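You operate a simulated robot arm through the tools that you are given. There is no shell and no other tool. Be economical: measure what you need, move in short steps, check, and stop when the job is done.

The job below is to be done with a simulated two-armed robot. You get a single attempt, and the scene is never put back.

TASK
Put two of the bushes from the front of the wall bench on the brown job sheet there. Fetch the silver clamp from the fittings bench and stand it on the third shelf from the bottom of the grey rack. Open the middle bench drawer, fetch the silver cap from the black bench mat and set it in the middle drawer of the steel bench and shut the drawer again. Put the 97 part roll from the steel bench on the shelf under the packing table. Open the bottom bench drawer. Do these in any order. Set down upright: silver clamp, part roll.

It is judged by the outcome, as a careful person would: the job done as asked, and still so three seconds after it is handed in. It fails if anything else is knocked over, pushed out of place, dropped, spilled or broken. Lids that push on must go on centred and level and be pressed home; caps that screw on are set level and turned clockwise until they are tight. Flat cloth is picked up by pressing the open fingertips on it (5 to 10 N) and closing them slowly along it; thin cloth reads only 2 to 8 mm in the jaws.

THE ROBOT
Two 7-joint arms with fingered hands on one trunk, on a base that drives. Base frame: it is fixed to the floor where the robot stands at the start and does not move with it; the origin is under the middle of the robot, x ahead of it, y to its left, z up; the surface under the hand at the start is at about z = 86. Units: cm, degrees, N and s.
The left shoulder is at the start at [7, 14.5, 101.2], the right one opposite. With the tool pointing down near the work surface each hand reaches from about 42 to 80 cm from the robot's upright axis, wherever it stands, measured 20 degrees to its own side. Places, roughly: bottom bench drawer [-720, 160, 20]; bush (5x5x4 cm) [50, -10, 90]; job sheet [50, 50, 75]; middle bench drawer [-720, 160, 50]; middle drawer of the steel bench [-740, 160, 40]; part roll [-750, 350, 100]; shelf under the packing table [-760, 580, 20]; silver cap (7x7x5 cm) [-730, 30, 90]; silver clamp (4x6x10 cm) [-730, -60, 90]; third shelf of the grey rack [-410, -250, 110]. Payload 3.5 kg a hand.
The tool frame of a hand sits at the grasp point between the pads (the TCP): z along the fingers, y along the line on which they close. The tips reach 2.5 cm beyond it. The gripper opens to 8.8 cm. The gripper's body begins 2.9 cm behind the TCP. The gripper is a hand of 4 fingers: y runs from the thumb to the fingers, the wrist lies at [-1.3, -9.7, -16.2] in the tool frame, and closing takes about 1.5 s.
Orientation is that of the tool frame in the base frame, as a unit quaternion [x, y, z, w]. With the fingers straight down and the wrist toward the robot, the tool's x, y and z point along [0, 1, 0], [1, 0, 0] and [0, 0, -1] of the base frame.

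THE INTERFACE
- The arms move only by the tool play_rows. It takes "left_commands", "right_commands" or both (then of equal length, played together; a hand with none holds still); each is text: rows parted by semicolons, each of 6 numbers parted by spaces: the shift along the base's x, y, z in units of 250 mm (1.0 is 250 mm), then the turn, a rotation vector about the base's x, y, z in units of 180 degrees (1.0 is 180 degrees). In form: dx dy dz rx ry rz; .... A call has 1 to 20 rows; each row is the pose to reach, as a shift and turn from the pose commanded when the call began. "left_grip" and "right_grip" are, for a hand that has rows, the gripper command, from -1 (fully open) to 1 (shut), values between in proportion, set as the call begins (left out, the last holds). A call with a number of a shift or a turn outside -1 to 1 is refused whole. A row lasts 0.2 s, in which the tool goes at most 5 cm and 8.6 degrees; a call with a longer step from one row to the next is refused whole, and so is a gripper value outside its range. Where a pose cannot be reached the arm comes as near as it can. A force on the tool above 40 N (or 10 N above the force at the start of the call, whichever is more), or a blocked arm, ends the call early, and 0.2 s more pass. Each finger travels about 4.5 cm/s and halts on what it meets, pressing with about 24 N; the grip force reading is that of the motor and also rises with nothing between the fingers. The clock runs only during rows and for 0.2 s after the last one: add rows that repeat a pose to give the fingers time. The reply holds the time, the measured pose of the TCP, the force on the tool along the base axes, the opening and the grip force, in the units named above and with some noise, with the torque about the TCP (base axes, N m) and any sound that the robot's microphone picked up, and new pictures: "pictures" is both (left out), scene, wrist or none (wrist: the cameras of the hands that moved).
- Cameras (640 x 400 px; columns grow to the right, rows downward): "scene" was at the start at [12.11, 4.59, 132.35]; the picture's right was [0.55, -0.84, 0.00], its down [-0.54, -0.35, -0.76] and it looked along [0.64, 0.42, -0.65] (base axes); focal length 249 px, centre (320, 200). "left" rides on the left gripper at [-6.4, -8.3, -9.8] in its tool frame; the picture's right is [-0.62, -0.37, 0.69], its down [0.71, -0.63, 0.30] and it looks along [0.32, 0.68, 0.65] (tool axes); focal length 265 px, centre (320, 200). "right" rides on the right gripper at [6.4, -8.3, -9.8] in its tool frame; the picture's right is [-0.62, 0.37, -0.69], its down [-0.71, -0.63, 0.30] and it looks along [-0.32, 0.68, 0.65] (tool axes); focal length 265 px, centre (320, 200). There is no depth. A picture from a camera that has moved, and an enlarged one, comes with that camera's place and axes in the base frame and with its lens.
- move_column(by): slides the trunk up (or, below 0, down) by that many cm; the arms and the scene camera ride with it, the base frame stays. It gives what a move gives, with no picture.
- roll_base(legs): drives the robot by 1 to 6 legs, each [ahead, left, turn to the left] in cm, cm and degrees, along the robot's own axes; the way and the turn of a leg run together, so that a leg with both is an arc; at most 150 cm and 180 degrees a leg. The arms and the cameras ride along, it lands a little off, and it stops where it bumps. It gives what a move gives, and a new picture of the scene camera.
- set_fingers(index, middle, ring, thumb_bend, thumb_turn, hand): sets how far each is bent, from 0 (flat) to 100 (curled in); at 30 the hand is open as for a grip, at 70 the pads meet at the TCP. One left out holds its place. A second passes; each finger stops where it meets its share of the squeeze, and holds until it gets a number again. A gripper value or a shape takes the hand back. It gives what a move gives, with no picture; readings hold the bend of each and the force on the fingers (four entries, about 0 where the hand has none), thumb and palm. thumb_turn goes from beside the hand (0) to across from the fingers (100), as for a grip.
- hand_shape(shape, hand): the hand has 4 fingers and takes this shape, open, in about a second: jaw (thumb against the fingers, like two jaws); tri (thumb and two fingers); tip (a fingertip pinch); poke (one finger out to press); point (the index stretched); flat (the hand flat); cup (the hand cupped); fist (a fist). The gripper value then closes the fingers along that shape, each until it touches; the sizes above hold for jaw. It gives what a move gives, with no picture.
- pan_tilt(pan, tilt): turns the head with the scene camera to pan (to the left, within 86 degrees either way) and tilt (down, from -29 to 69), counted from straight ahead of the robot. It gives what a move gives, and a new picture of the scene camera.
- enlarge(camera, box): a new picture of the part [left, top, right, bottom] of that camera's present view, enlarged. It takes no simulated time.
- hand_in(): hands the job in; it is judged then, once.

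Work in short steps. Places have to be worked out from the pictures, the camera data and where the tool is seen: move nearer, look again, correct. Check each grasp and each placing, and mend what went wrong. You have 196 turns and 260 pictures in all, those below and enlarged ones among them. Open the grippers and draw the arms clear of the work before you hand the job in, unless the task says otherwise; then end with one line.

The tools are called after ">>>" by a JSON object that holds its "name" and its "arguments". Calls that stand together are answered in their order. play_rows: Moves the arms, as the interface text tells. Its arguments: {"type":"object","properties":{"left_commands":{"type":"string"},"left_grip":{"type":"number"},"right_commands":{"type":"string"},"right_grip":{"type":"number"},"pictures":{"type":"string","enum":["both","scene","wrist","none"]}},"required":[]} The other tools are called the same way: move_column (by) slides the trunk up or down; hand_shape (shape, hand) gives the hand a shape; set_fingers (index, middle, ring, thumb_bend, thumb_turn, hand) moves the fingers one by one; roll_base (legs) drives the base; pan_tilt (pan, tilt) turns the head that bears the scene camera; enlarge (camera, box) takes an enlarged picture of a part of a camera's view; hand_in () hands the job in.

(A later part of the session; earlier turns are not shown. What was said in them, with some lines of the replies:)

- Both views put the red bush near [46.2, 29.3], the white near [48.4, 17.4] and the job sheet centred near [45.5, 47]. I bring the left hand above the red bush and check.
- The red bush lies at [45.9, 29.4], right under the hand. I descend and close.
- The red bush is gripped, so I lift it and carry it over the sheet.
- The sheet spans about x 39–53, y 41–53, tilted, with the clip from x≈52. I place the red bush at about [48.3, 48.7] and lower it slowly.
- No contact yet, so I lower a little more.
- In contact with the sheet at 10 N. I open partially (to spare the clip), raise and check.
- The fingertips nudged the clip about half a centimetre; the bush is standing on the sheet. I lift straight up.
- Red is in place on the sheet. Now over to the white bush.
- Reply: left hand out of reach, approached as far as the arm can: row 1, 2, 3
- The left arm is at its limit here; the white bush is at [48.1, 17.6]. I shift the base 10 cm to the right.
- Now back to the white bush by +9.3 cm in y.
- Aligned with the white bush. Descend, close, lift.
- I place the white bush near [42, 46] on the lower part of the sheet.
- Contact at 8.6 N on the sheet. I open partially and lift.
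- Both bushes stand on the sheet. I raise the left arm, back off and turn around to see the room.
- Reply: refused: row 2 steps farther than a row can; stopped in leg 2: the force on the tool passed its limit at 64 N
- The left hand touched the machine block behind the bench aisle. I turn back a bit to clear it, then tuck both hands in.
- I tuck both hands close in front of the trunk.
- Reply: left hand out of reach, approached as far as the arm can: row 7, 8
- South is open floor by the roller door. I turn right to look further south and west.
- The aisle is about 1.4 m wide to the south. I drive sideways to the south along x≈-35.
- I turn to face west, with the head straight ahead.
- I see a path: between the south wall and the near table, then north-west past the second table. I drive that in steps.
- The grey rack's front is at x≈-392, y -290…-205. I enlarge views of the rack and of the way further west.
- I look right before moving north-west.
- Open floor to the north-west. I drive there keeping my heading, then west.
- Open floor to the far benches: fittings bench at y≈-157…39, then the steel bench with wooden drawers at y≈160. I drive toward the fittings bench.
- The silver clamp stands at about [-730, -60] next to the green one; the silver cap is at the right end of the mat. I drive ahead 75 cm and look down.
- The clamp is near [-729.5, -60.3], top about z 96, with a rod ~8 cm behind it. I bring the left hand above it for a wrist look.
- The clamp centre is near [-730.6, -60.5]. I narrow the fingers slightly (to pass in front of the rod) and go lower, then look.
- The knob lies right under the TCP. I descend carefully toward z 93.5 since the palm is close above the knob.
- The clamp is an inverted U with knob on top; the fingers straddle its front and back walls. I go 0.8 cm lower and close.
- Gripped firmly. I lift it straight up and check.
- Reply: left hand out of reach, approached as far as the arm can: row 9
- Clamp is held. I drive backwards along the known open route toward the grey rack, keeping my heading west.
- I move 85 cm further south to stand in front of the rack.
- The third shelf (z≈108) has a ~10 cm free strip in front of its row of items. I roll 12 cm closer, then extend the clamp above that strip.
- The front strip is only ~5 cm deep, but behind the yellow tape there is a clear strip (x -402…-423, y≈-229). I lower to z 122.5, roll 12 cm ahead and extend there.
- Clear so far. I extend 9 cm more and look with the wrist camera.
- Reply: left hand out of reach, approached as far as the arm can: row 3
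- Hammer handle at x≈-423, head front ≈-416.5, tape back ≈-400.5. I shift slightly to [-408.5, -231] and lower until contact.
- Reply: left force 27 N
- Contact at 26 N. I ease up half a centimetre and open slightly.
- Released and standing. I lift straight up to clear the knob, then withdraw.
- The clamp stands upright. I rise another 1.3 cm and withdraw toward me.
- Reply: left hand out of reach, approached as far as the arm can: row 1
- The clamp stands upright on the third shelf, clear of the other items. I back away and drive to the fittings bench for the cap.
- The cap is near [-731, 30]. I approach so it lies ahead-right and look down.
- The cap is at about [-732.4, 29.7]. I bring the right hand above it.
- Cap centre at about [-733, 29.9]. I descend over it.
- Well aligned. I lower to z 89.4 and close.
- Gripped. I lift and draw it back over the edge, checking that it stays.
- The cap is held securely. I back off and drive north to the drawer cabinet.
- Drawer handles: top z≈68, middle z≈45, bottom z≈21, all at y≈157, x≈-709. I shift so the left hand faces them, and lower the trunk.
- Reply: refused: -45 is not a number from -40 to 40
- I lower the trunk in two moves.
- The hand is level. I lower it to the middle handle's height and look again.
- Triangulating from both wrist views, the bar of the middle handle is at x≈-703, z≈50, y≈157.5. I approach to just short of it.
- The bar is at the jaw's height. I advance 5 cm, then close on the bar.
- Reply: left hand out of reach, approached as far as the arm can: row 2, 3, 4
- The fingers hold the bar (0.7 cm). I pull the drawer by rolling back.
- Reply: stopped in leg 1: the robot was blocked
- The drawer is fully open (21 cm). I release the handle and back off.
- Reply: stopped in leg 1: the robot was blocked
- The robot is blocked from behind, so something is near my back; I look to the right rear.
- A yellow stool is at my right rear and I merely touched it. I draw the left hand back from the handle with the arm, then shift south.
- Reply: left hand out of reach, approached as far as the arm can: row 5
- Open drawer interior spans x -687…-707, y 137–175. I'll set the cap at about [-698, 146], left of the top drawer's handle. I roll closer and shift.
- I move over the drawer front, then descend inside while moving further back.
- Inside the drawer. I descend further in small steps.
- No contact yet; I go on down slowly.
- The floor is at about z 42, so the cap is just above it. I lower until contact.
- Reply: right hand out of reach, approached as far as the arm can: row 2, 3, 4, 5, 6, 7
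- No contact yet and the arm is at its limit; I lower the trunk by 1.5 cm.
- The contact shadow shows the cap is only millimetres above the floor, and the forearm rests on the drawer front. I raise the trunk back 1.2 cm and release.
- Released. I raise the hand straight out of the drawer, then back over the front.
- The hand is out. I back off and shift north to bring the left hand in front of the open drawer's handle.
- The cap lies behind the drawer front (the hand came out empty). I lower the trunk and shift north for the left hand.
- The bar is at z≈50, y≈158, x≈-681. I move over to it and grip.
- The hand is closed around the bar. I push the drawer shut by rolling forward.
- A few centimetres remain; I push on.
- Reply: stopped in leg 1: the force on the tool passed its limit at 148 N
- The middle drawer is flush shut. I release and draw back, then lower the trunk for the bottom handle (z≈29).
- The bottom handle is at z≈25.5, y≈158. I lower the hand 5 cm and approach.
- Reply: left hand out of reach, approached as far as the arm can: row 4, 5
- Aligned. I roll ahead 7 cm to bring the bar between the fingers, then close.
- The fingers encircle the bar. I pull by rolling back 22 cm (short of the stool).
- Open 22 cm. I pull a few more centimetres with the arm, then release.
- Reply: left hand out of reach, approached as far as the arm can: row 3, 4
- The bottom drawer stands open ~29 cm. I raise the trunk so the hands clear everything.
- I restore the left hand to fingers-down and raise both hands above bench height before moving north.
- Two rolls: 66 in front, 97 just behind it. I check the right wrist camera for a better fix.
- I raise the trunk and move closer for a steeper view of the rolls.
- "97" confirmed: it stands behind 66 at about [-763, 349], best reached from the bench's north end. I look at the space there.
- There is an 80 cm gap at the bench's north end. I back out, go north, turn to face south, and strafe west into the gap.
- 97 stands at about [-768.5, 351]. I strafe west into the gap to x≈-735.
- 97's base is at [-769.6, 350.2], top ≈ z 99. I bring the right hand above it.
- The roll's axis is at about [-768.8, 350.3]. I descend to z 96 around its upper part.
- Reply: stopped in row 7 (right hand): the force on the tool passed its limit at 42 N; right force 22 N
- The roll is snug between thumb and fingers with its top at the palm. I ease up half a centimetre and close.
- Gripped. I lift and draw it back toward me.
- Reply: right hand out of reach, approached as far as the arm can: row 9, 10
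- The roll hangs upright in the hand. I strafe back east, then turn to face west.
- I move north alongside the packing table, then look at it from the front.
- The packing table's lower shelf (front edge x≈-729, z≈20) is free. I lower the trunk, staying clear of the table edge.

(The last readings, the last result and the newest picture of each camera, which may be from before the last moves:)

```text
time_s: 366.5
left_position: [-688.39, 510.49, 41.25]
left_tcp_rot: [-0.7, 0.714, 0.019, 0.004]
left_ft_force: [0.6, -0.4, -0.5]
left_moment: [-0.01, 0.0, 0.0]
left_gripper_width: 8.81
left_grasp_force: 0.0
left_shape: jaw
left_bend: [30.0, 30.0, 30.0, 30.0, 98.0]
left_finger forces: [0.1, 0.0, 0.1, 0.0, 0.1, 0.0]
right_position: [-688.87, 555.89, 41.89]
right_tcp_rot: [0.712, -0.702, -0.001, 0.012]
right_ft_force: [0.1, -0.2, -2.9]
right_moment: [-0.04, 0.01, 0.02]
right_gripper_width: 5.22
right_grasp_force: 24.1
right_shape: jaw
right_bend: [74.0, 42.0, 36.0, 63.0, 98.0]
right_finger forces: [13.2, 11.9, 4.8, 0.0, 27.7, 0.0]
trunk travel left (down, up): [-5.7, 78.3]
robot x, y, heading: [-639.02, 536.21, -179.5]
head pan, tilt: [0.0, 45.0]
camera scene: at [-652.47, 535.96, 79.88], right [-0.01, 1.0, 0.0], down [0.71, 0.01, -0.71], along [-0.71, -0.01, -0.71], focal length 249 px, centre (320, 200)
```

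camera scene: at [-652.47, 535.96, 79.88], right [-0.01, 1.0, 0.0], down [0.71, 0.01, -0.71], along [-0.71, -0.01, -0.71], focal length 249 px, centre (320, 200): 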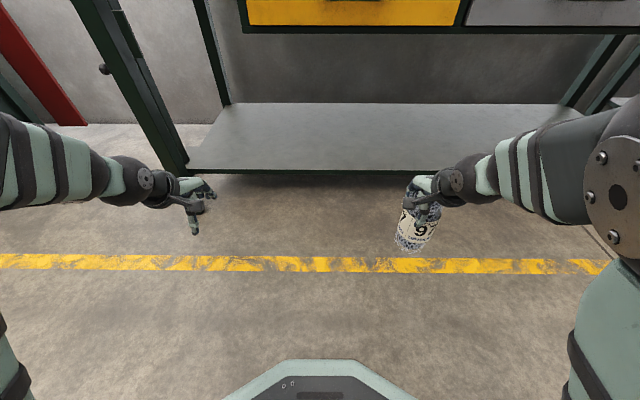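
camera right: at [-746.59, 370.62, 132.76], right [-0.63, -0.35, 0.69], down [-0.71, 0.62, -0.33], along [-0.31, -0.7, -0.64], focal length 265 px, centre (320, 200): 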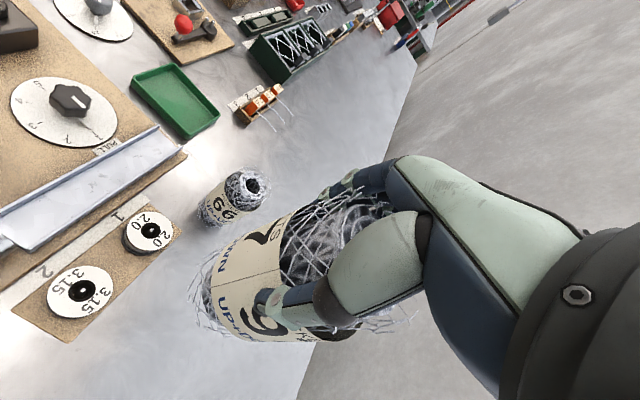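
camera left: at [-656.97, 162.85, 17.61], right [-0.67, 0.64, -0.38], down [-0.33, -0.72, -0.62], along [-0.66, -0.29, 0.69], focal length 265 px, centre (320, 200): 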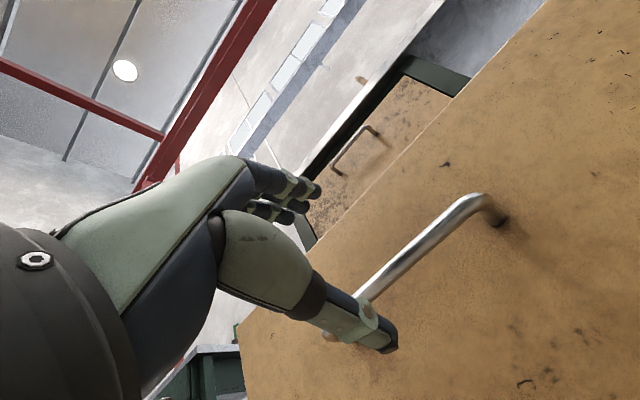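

Shelf edge is at x≈-728.7, z≈20; the drawers above end at z≈67. I lower the right hand slightly, then roll in so the roll enters above the shelf.

>>> {"name": "play_rows", "arguments": {"right_commands": "0 0 -0.06 0 0 0;0 0 -0.13 0 0 0;0 0 -0.13 0 0 0", "left_commands": "0 0 -0.03 0 0 0;0 0 -0.06 0 0 0;0 0 -0.06 0 0 0", "pictures": "none"}}

>>> {"name": "roll_base", "arguments": {"legs": [[0, -20, 0], [28, 0, 0]]}}

```text
time_s: 367.3
left_position: [-688.2, 510.5, 39.8]
left_tcp_rot: [-0.701, 0.713, 0.019, 0.004]
left_ft_force: [0.3, -0.4, 0.6]
left_moment: [0.03, 0.0, -0.01]
left_gripper_width: 8.78
left_grasp_force: 0.0
left_shape: jaw
left_bend: [30.0, 30.0, 30.0, 30.0, 98.0]
left_finger forces: [0.1, 0.0, 0.1, 0.0, 0.1, 0.0]
right_position: [-688.74, 555.86, 38.61]
right_tcp_rot: [0.712, -0.702, -0.002, 0.014]
right_ft_force: [0.7, -0.7, -2.6]
right_moment: [-0.04, -0.03, -0.02]
right_gripper_width: 5.21
right_grasp_force: 23.9
right_shape: jaw
right_bend: [74.0, 42.0, 36.0, 63.0, 98.0]
right_finger forces: [13.0, 11.9, 4.9, 0.1, 27.7, 0.0]
trunk travel left (down, up): [-5.7, 78.3]
robot x, y, heading: [-639.3, 536.49, -179.3]
head pan, tilt: [0.0, 45.0]
```

```text
time_s: 370.4
left_position: [-716.8, 529.95, 39.79]
left_tcp_rot: [-0.7, 0.714, 0.019, 0.004]
left_ft_force: [-0.1, -0.5, 0.3]
left_moment: [-0.01, -0.03, 0.02]
left_gripper_width: 8.78
left_grasp_force: 0.1
left_shape: jaw
left_bend: [30.0, 30.0, 30.0, 30.0, 98.0]
left_finger forces: [0.0, 0.0, 0.1, 0.1, 0.0, 0.1]
right_position: [-717.15, 575.37, 38.62]
right_tcp_rot: [0.712, -0.702, -0.002, 0.013]
right_ft_force: [-0.1, 0.2, -2.0]
right_moment: [-0.03, 0.01, -0.01]
right_gripper_width: 5.23
right_grasp_force: 24.3
right_shape: jaw
right_bend: [74.0, 42.0, 36.0, 63.0, 98.0]
right_finger forces: [12.9, 11.9, 4.9, 0.0, 27.6, 0.1]
trunk travel left (down, up): [-5.7, 78.3]
robot x, y, heading: [-668.2, 555.88, -179.2]
head pan, tilt: [0.0, 45.0]
camera scene: at [-680.86, 555.52, 79.87], right [-0.01, 1.0, 0.0], down [0.71, 0.01, -0.71], along [-0.71, -0.01, -0.71], focal length 249 px, centre (320, 200)
```

scene: 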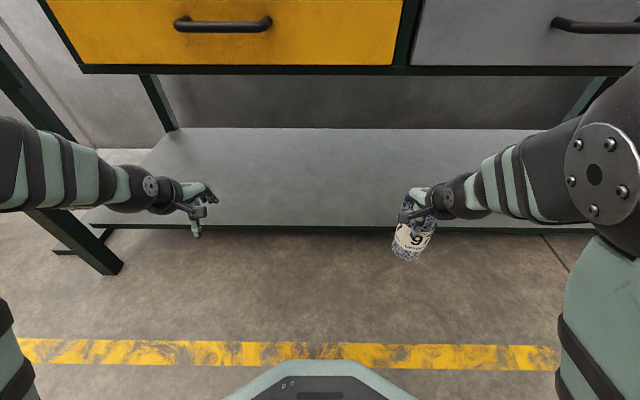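

The way is clear; I extend the right arm over the shelf.

>>> {"name": "play_rows", "arguments": {"right_commands": "-0.16 0 0 0 0 0;-0.32 0 0 0 0 0;-0.48 0 0 0 0 0;-0.64 0 0 0 0 0;-0.8 0 0 0 0 0;-0.92 0 0 0 0 0;-0.92 0 0 0 0 0"}}

```text
time_s: 372.0
left_position: [-716.85, 530.02, 39.61]
left_tcp_rot: [-0.7, 0.714, 0.019, 0.005]
left_ft_force: [-0.6, -0.1, 0.0]
left_moment: [0.0, 0.05, -0.02]
left_gripper_width: 8.79
left_grasp_force: 0.2
left_shape: jaw
left_bend: [30.0, 30.0, 30.0, 30.0, 98.0]
left_finger forces: [0.0, 0.0, 0.1, 0.0, 0.0, 0.0]
right_position: [-740.09, 575.35, 38.3]
right_tcp_rot: [0.712, -0.702, 0.0, 0.012]
right_ft_force: [-0.3, -0.7, -2.7]
right_moment: [-0.05, -0.01, -0.02]
right_gripper_width: 5.17
right_grasp_force: 24.0
right_shape: jaw
right_bend: [74.0, 42.0, 36.0, 63.0, 98.0]
right_finger forces: [12.5, 11.8, 4.9, 0.1, 26.8, 0.0]
trunk travel left (down, up): [-5.7, 78.3]
robot x, y, heading: [-667.61, 555.83, -179.3]
head pan, tilt: [0.0, 45.0]
camera scene: at [-680.88, 555.52, 79.87], right [-0.01, 1.0, 0.0], down [0.71, 0.01, -0.71], along [-0.71, -0.01, -0.71], focal length 249 px, centre (320, 200)
camera right: at [-731.44, 569.21, 48.19], right [-0.37, 0.63, 0.69], down [0.61, 0.72, -0.33], along [-0.7, 0.3, -0.65], focal length 265 px, centre (320, 200)
```

scene: 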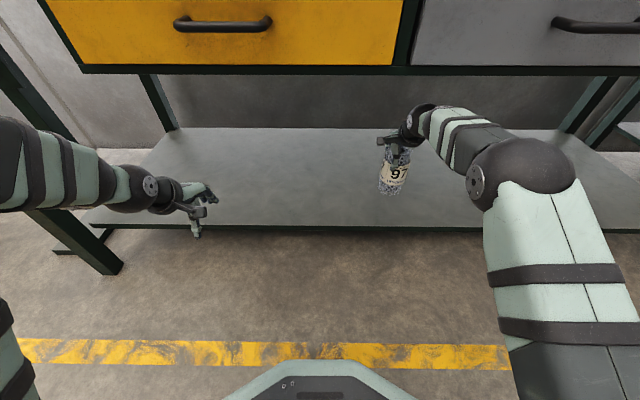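
right: 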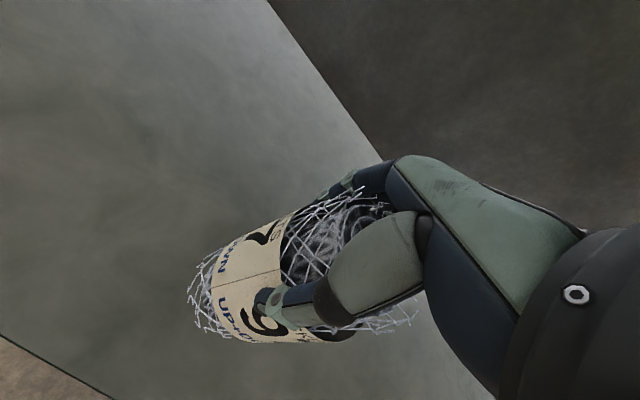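

The roll is above the shelf. I lower it toward the surface, slowly at the end.

>>> {"name": "play_rows", "arguments": {"right_commands": "0 0 -0.08 0 0 0;0 0 -0.15 0 0 0;0 0 -0.19 0 0 0;0 0 -0.21 0 0 0;0 0 -0.225 0 0 0;0 0 -0.24 0 0 0", "pictures": "none"}}

```text
time_s: 373.4
left_position: [-716.65, 529.9, 39.8]
left_tcp_rot: [-0.701, 0.713, 0.019, 0.005]
left_ft_force: [0.1, 0.5, 0.2]
left_moment: [0.01, -0.01, 0.0]
left_gripper_width: 8.78
left_grasp_force: 0.1
left_shape: jaw
left_bend: [30.0, 30.0, 30.0, 30.0, 98.0]
left_finger forces: [0.0, 0.1, 0.0, 0.1, 0.0, 0.0]
right_position: [-740.15, 575.4, 32.47]
right_tcp_rot: [0.713, -0.702, -0.001, 0.012]
right_ft_force: [-0.5, -0.4, -2.1]
right_moment: [-0.01, 0.02, 0.0]
right_gripper_width: 5.16
right_grasp_force: 23.5
right_shape: jaw
right_bend: [74.0, 42.0, 36.0, 63.0, 98.0]
right_finger forces: [12.5, 11.7, 4.9, 0.0, 26.7, 0.1]
trunk travel left (down, up): [-5.7, 78.3]
robot x, y, heading: [-668.04, 555.86, -179.2]
head pan, tilt: [0.0, 45.0]
```

>>> {"name": "play_rows", "arguments": {"right_commands": "0 0 -0.012 0 0 0;0 0 -0.024 0 0 0;0 0 -0.036 0 0 0;0 0 -0.048 0 0 0;0 0 -0.06 0 0 0"}}

```text
time_s: 374.6
left_position: [-716.77, 529.95, 39.79]
left_tcp_rot: [-0.701, 0.713, 0.018, 0.004]
left_ft_force: [0.3, 0.2, -0.1]
left_moment: [0.01, 0.0, 0.0]
left_gripper_width: 8.79
left_grasp_force: 0.1
left_shape: jaw
left_bend: [30.0, 30.0, 30.0, 30.0, 98.0]
left_finger forces: [0.1, 0.0, 0.0, 0.1, 0.0, 0.1]
right_position: [-740.23, 575.44, 31.15]
right_tcp_rot: [0.712, -0.702, -0.001, 0.012]
right_ft_force: [-0.4, -0.5, -2.4]
right_moment: [0.01, 0.03, 0.0]
right_gripper_width: 5.17
right_grasp_force: 23.8
right_shape: jaw
right_bend: [74.0, 42.0, 36.0, 63.0, 98.0]
right_finger forces: [12.4, 11.7, 4.9, 0.0, 26.7, 0.0]
trunk travel left (down, up): [-5.7, 78.3]
robot x, y, heading: [-667.36, 555.58, -179.1]
head pan, tilt: [0.0, 45.0]
camera scene: at [-680.87, 555.52, 79.87], right [-0.01, 1.0, 0.0], down [0.71, 0.01, -0.71], along [-0.71, -0.01, -0.71], focal length 249 px, centre (320, 200)
camera right: at [-731.43, 569.29, 40.89], right [-0.36, 0.62, 0.69], down [0.61, 0.72, -0.33], along [-0.7, 0.3, -0.64], focal length 265 px, centre (320, 200)
```

scene: 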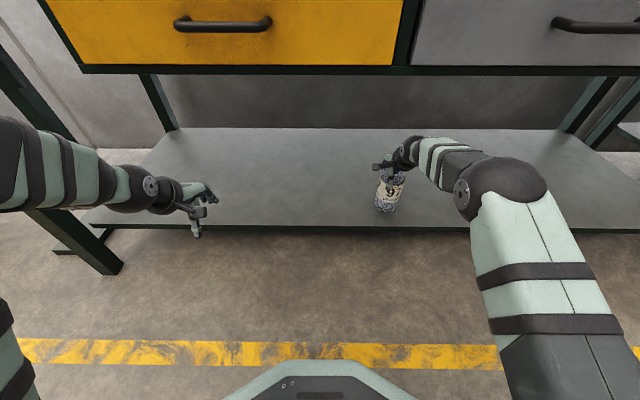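
right: 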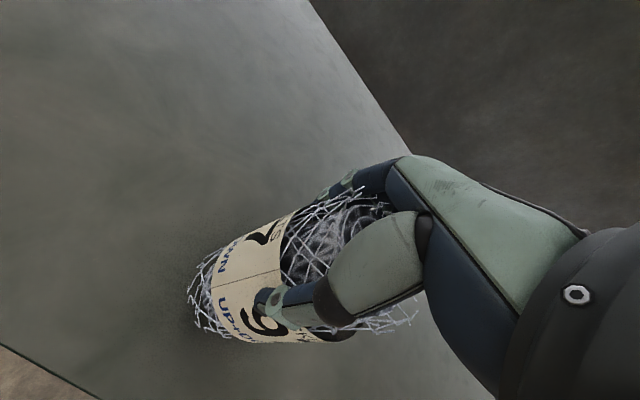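

>>> {"name": "play_rows", "arguments": {"right_commands": "0 0 -0.012 0 0 0;0 0 -0.024 0 0 0;0 0 -0.036 0 0 0;0 0 -0.048 0 0 0;0 0 -0.06 0 0 0;0 0 -0.06 0 0 0", "pictures": "wrist"}}

```text
time_s: 376.0
left_position: [-716.42, 529.97, 40.25]
left_tcp_rot: [-0.7, 0.713, 0.022, 0.004]
left_ft_force: [0.3, 0.2, 0.0]
left_moment: [0.01, -0.02, 0.03]
left_gripper_width: 8.8
left_grasp_force: 0.1
left_shape: jaw
left_bend: [30.0, 30.0, 30.0, 30.0, 98.0]
left_finger forces: [0.1, 0.0, 0.0, 0.1, 0.1, 0.0]
right_position: [-740.28, 575.38, 30.55]
right_tcp_rot: [0.713, -0.701, -0.006, 0.018]
right_ft_force: [7.6, -3.1, 30.8]
right_moment: [0.27, 0.17, -0.03]
right_gripper_width: 5.1
right_grasp_force: 23.5
right_shape: jaw
right_bend: [74.0, 43.0, 36.0, 63.0, 98.0]
right_finger forces: [13.0, 12.0, 6.3, 0.0, 36.3, 0.0]
trunk travel left (down, up): [-5.7, 78.3]
robot x, y, heading: [-668.0, 555.27, -179.4]
head pan, tilt: [0.0, 45.0]
camera right: at [-731.29, 569.17, 40.21], right [-0.35, 0.62, 0.7], down [0.61, 0.72, -0.34], along [-0.71, 0.3, -0.63], focal length 265 px, centre (320, 200)
```

right: 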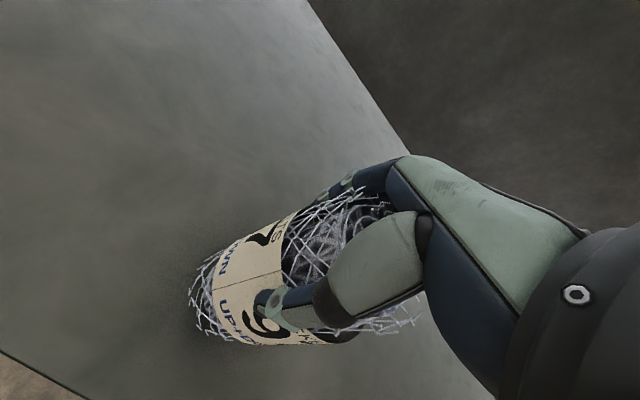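

Contact at 31 N. I ease up and open the hand.

>>> {"name": "play_rows", "arguments": {"right_commands": "0 0 0.02 0 0 0;0 0 0.034 0 0 0;0 0 0.034 0 0 0", "pictures": "none"}}

>>> {"name": "play_rows", "arguments": {"right_commands": "0 0 0 0 0 0;0 0 0 0 0 0;0 0 0 0 0 0;0 0 0 0 0 0;0 0 0 0 0 0;0 0 0 0 0 0;0 0 0 0 0 0", "right_grip": -1, "pictures": "wrist"}}

```text
time_s: 376.8
left_position: [-716.68, 529.98, 39.96]
left_tcp_rot: [-0.701, 0.713, 0.02, 0.004]
left_ft_force: [0.5, -0.4, 0.4]
left_moment: [-0.02, -0.02, 0.01]
left_gripper_width: 8.8
left_grasp_force: 0.1
left_shape: jaw
left_bend: [30.0, 30.0, 30.0, 30.0, 98.0]
left_finger forces: [0.1, 0.1, 0.0, 0.0, 0.0, 0.0]
right_position: [-740.1, 575.41, 30.54]
right_tcp_rot: [0.713, -0.702, -0.003, 0.012]
right_ft_force: [-1.8, -1.7, 10.3]
right_moment: [0.14, 0.58, 0.12]
right_gripper_width: 5.08
right_grasp_force: 24.0
right_shape: jaw
right_bend: [74.0, 42.0, 35.0, 65.0, 98.0]
right_finger forces: [14.0, 13.9, 6.2, 0.0, 27.1, 0.0]
trunk travel left (down, up): [-5.7, 78.3]
robot x, y, heading: [-667.95, 555.86, -179.1]
head pan, tilt: [0.0, 45.0]
```

```text
time_s: 378.4
left_position: [-716.76, 529.9, 39.88]
left_tcp_rot: [-0.701, 0.713, 0.021, 0.004]
left_ft_force: [-0.4, 0.0, -0.6]
left_moment: [0.01, 0.01, 0.02]
left_gripper_width: 8.77
left_grasp_force: 0.0
left_shape: jaw
left_bend: [30.0, 30.0, 30.0, 30.0, 98.0]
left_finger forces: [0.0, 0.0, 0.0, 0.1, 0.0, 0.0]
right_position: [-739.91, 575.34, 30.57]
right_tcp_rot: [0.713, -0.701, -0.001, 0.013]
right_ft_force: [0.9, -1.4, 7.9]
right_moment: [0.06, 0.06, 0.02]
right_gripper_width: 8.8
right_grasp_force: 0.0
right_shape: jaw
right_bend: [29.0, 30.0, 30.0, 30.0, 97.0]
right_finger forces: [6.0, 0.0, 1.0, 0.0, 8.0, 0.0]
trunk travel left (down, up): [-5.7, 78.3]
robot x, y, heading: [-667.59, 555.56, -179.1]
head pan, tilt: [0.0, 45.0]
camera right: at [-731.31, 569.24, 40.4], right [-0.36, 0.62, 0.69], down [0.61, 0.72, -0.33], along [-0.7, 0.3, -0.64], focal length 265 px, centre (320, 200)
```

right: 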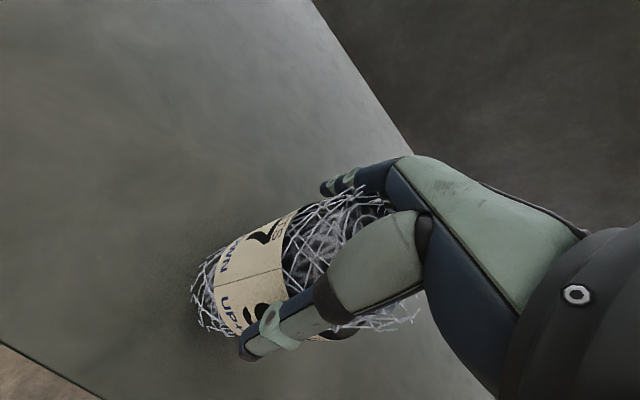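

Thumb and index still lightly touch the mesh. I spread the fingers further before lifting.

>>> {"name": "set_fingers", "arguments": {"hand": "right", "index": 12, "middle": 14, "ring": 14, "thumb_bend": 12}}

>>> {"name": "play_rows", "arguments": {"right_commands": "0 0 0.03 0 0 0;0 0 0.06 0 0 0;0 0 0.1 0 0 0;0 0 0.14 0 0 0;0 0 0.14 0 0 0"}}

```text
time_s: 379.4
left_position: [-716.67, 529.86, 39.85]
left_tcp_rot: [-0.701, 0.713, 0.019, 0.005]
left_ft_force: [-0.7, 0.3, 0.3]
left_moment: [-0.01, 0.02, -0.04]
left_gripper_width: 8.81
left_grasp_force: 0.1
left_shape: jaw
left_bend: [30.0, 30.0, 30.0, 30.0, 98.0]
left_finger forces: [0.1, 0.0, 0.1, 0.0, 0.0, 0.1]
right_position: [-740.16, 575.44, 30.49]
right_tcp_rot: [0.712, -0.702, -0.001, 0.013]
right_ft_force: [1.3, -0.2, 0.4]
right_moment: [0.04, 0.0, 0.02]
right_gripper_width: 11.8
right_grasp_force: 0.0
right_shape: fingers
right_bend: [12.0, 14.0, 14.0, 12.0, 97.0]
right_finger forces: [0.0, 0.1, 0.0, 0.0, 0.6, 0.0]
trunk travel left (down, up): [-5.7, 78.3]
robot x, y, heading: [-667.95, 555.8, -179.4]
head pan, tilt: [0.0, 45.0]
```

```text
time_s: 380.6
left_position: [-716.84, 529.95, 39.8]
left_tcp_rot: [-0.701, 0.713, 0.02, 0.004]
left_ft_force: [-0.5, 0.5, 0.0]
left_moment: [0.0, 0.01, 0.0]
left_gripper_width: 8.79
left_grasp_force: 0.2
left_shape: jaw
left_bend: [30.0, 30.0, 30.0, 30.0, 98.0]
left_finger forces: [0.0, 0.0, 0.1, 0.1, 0.0, 0.1]
right_position: [-740.17, 575.35, 34.03]
right_tcp_rot: [0.713, -0.702, -0.002, 0.013]
right_ft_force: [-0.8, -0.2, 0.1]
right_moment: [0.02, 0.01, -0.01]
right_gripper_width: 11.74
right_grasp_force: 0.1
right_shape: fingers
right_bend: [12.0, 14.0, 14.0, 12.0, 97.0]
right_finger forces: [0.0, 0.0, 0.0, 0.0, 0.0, 0.0]
trunk travel left (down, up): [-5.7, 78.3]
robot x, y, heading: [-667.34, 555.84, -179.2]
head pan, tilt: [0.0, 45.0]
camera scene: at [-680.84, 555.51, 79.88], right [-0.01, 1.0, 0.0], down [0.71, 0.01, -0.71], along [-0.71, -0.01, -0.71], focal length 249 px, centre (320, 200)
camera right: at [-731.39, 569.25, 43.77], right [-0.36, 0.62, 0.69], down [0.61, 0.72, -0.33], along [-0.7, 0.3, -0.64], focal length 265 px, centre (320, 200)
```

scene: 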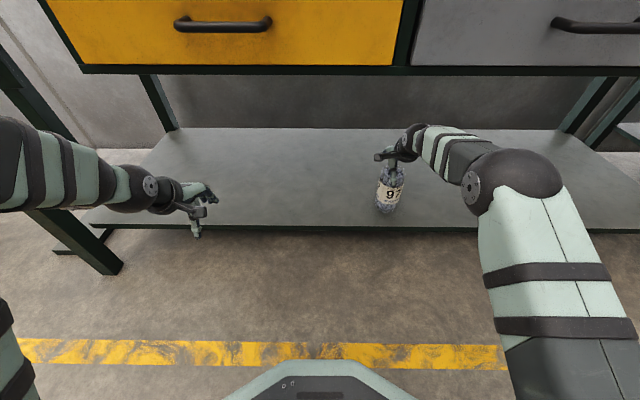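
right: 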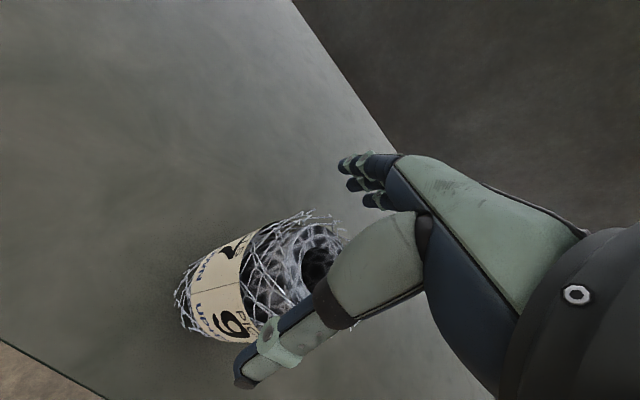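

The roll stands free. I raise 6 cm more and withdraw over its top.

>>> {"name": "play_rows", "arguments": {"right_commands": "0 0 0.08 0 0 0;0 0 0.16 0 0 0;0 0 0.24 0 0 0;0.02 0 0.26 0 0 0;0.15 0 0.26 0 0 0;0.3 0 0.26 0 0 0;0.45 0 0.26 0 0 0;0.6 0 0.26 0 0 0;0.75 0 0.26 0 0 0;0.9 0 0.26 0 0 0"}}

```text
time_s: 382.8
left_position: [-716.62, 530.02, 39.81]
left_tcp_rot: [-0.701, 0.713, 0.018, 0.005]
left_ft_force: [0.0, 0.6, 0.8]
left_moment: [0.02, 0.02, -0.02]
left_gripper_width: 8.8
left_grasp_force: 0.0
left_shape: jaw
left_bend: [30.0, 30.0, 30.0, 30.0, 98.0]
left_finger forces: [0.0, 0.1, 0.0, 0.0, 0.0, 0.0]
right_position: [-717.72, 575.27, 40.55]
right_tcp_rot: [0.713, -0.701, -0.003, 0.012]
right_ft_force: [-0.3, -0.4, 0.5]
right_moment: [0.03, -0.04, 0.01]
right_gripper_width: 11.76
right_grasp_force: 0.0
right_shape: fingers
right_bend: [12.0, 14.0, 14.0, 12.0, 97.0]
right_finger forces: [0.1, 0.0, 0.1, 0.0, 0.0, 0.0]
trunk travel left (down, up): [-5.7, 78.3]
robot x, y, heading: [-667.76, 555.85, -179.2]
head pan, tilt: [0.0, 45.0]
camera scene: at [-680.84, 555.51, 79.88], right [-0.01, 1.0, 0.0], down [0.71, 0.01, -0.71], along [-0.71, -0.01, -0.71], focal length 249 px, centre (320, 200)
camera right: at [-709.01, 569.18, 50.29], right [-0.36, 0.62, 0.69], down [0.61, 0.72, -0.33], along [-0.7, 0.3, -0.64], focal length 265 px, centre (320, 200)
```

scene: 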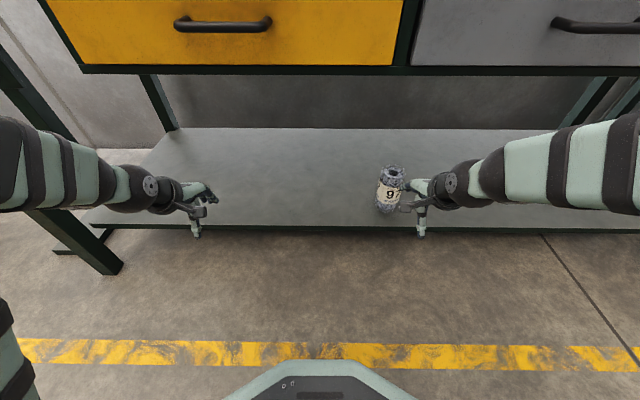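
right: 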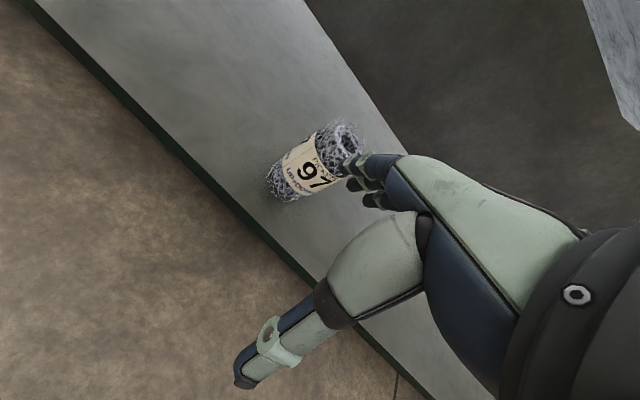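

The 97 roll stands upright on the shelf and the hand is clear. I back away from the table and confirm.

>>> {"name": "roll_base", "arguments": {"legs": [[-25, 0, 0]]}}

>>> {"name": "pan_tilt", "arguments": {"pan": 65, "tilt": 15}}

```text
time_s: 384.7
left_position: [-691.55, 530.31, 39.78]
left_tcp_rot: [-0.7, 0.714, 0.02, 0.004]
left_ft_force: [0.1, -0.9, 0.0]
left_moment: [0.04, -0.04, 0.0]
left_gripper_width: 8.78
left_grasp_force: 0.0
left_shape: jaw
left_bend: [30.0, 30.0, 30.0, 30.0, 98.0]
left_finger forces: [0.0, 0.0, 0.0, 0.0, 0.1, 0.0]
right_position: [-692.45, 575.71, 40.57]
right_tcp_rot: [0.713, -0.701, -0.002, 0.013]
right_ft_force: [-0.1, 0.0, -0.1]
right_moment: [0.0, 0.02, -0.01]
right_gripper_width: 11.74
right_grasp_force: 0.1
right_shape: fingers
right_bend: [12.0, 14.0, 14.0, 12.0, 97.0]
right_finger forces: [0.0, 0.0, 0.1, 0.0, 0.0, 0.1]
trunk travel left (down, up): [-5.7, 78.3]
robot x, y, heading: [-642.25, 556.15, -179.6]
head pan, tilt: [0.0, 45.0]
camera scene: at [-655.51, 555.85, 79.88], right [-0.01, 1.0, 0.0], down [0.71, 0.01, -0.71], along [-0.71, -0.01, -0.71], focal length 249 px, centre (320, 200)
```

scene: 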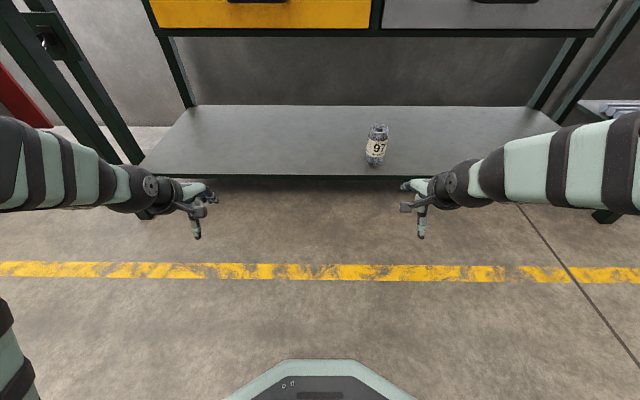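

```text
time_s: 386.0
left_position: [-691.4, 530.35, 39.89]
left_tcp_rot: [-0.7, 0.714, 0.02, 0.005]
left_ft_force: [0.2, 0.1, 0.2]
left_moment: [-0.03, -0.01, 0.01]
left_gripper_width: 8.77
left_grasp_force: 0.1
left_shape: jaw
left_bend: [30.0, 30.0, 30.0, 30.0, 98.0]
left_finger forces: [0.0, 0.0, 0.1, 0.0, 0.0, 0.0]
right_position: [-692.44, 575.81, 40.45]
right_tcp_rot: [0.712, -0.702, -0.002, 0.013]
right_ft_force: [0.2, 0.8, -0.5]
right_moment: [-0.03, -0.01, -0.02]
right_gripper_width: 11.76
right_grasp_force: 0.0
right_shape: fingers
right_bend: [12.0, 14.0, 14.0, 12.0, 97.0]
right_finger forces: [0.0, 0.1, 0.0, 0.0, 0.0, 0.0]
trunk travel left (down, up): [-5.7, 78.3]
robot x, y, heading: [-642.33, 556.39, -179.5]
head pan, tilt: [65.0, 15.0]
camera scene: at [-651.22, 547.44, 84.56], right [-0.91, 0.41, 0.0], down [0.11, 0.24, -0.97], along [-0.4, -0.88, -0.26], focal length 249 px, centre (320, 200)
```

scene: 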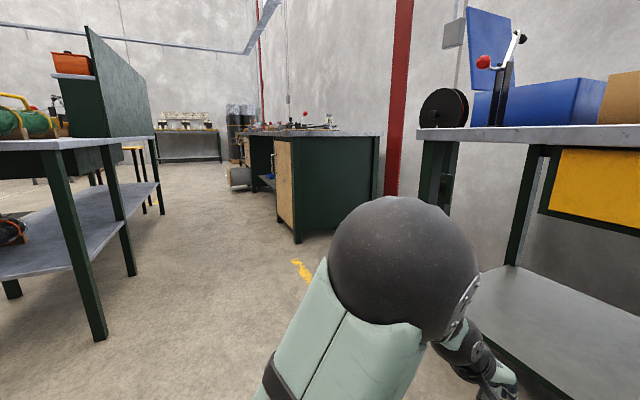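

The roll stands upright, the bottom drawer is still open and both hands are empty and clear. I hand in.

>>> {"name": "hand_in", "arguments": {}}

```text
The job is handed in.
```

All five parts of the job were carried out and handed in; I don't have the judged result. The red and white bushes are on the job sheet, and the silver clamp and the 97 roll are standing upright where you asked. The cap is in the shut middle drawer, though I couldn't see it again after letting go, and the bottom drawer is open. Setting down the first bush pushed the job sheet about half a centimetre, one hand hit the machine opposite the wall bench at up to 64 N, and the base bumped the yellow stool without moving it.
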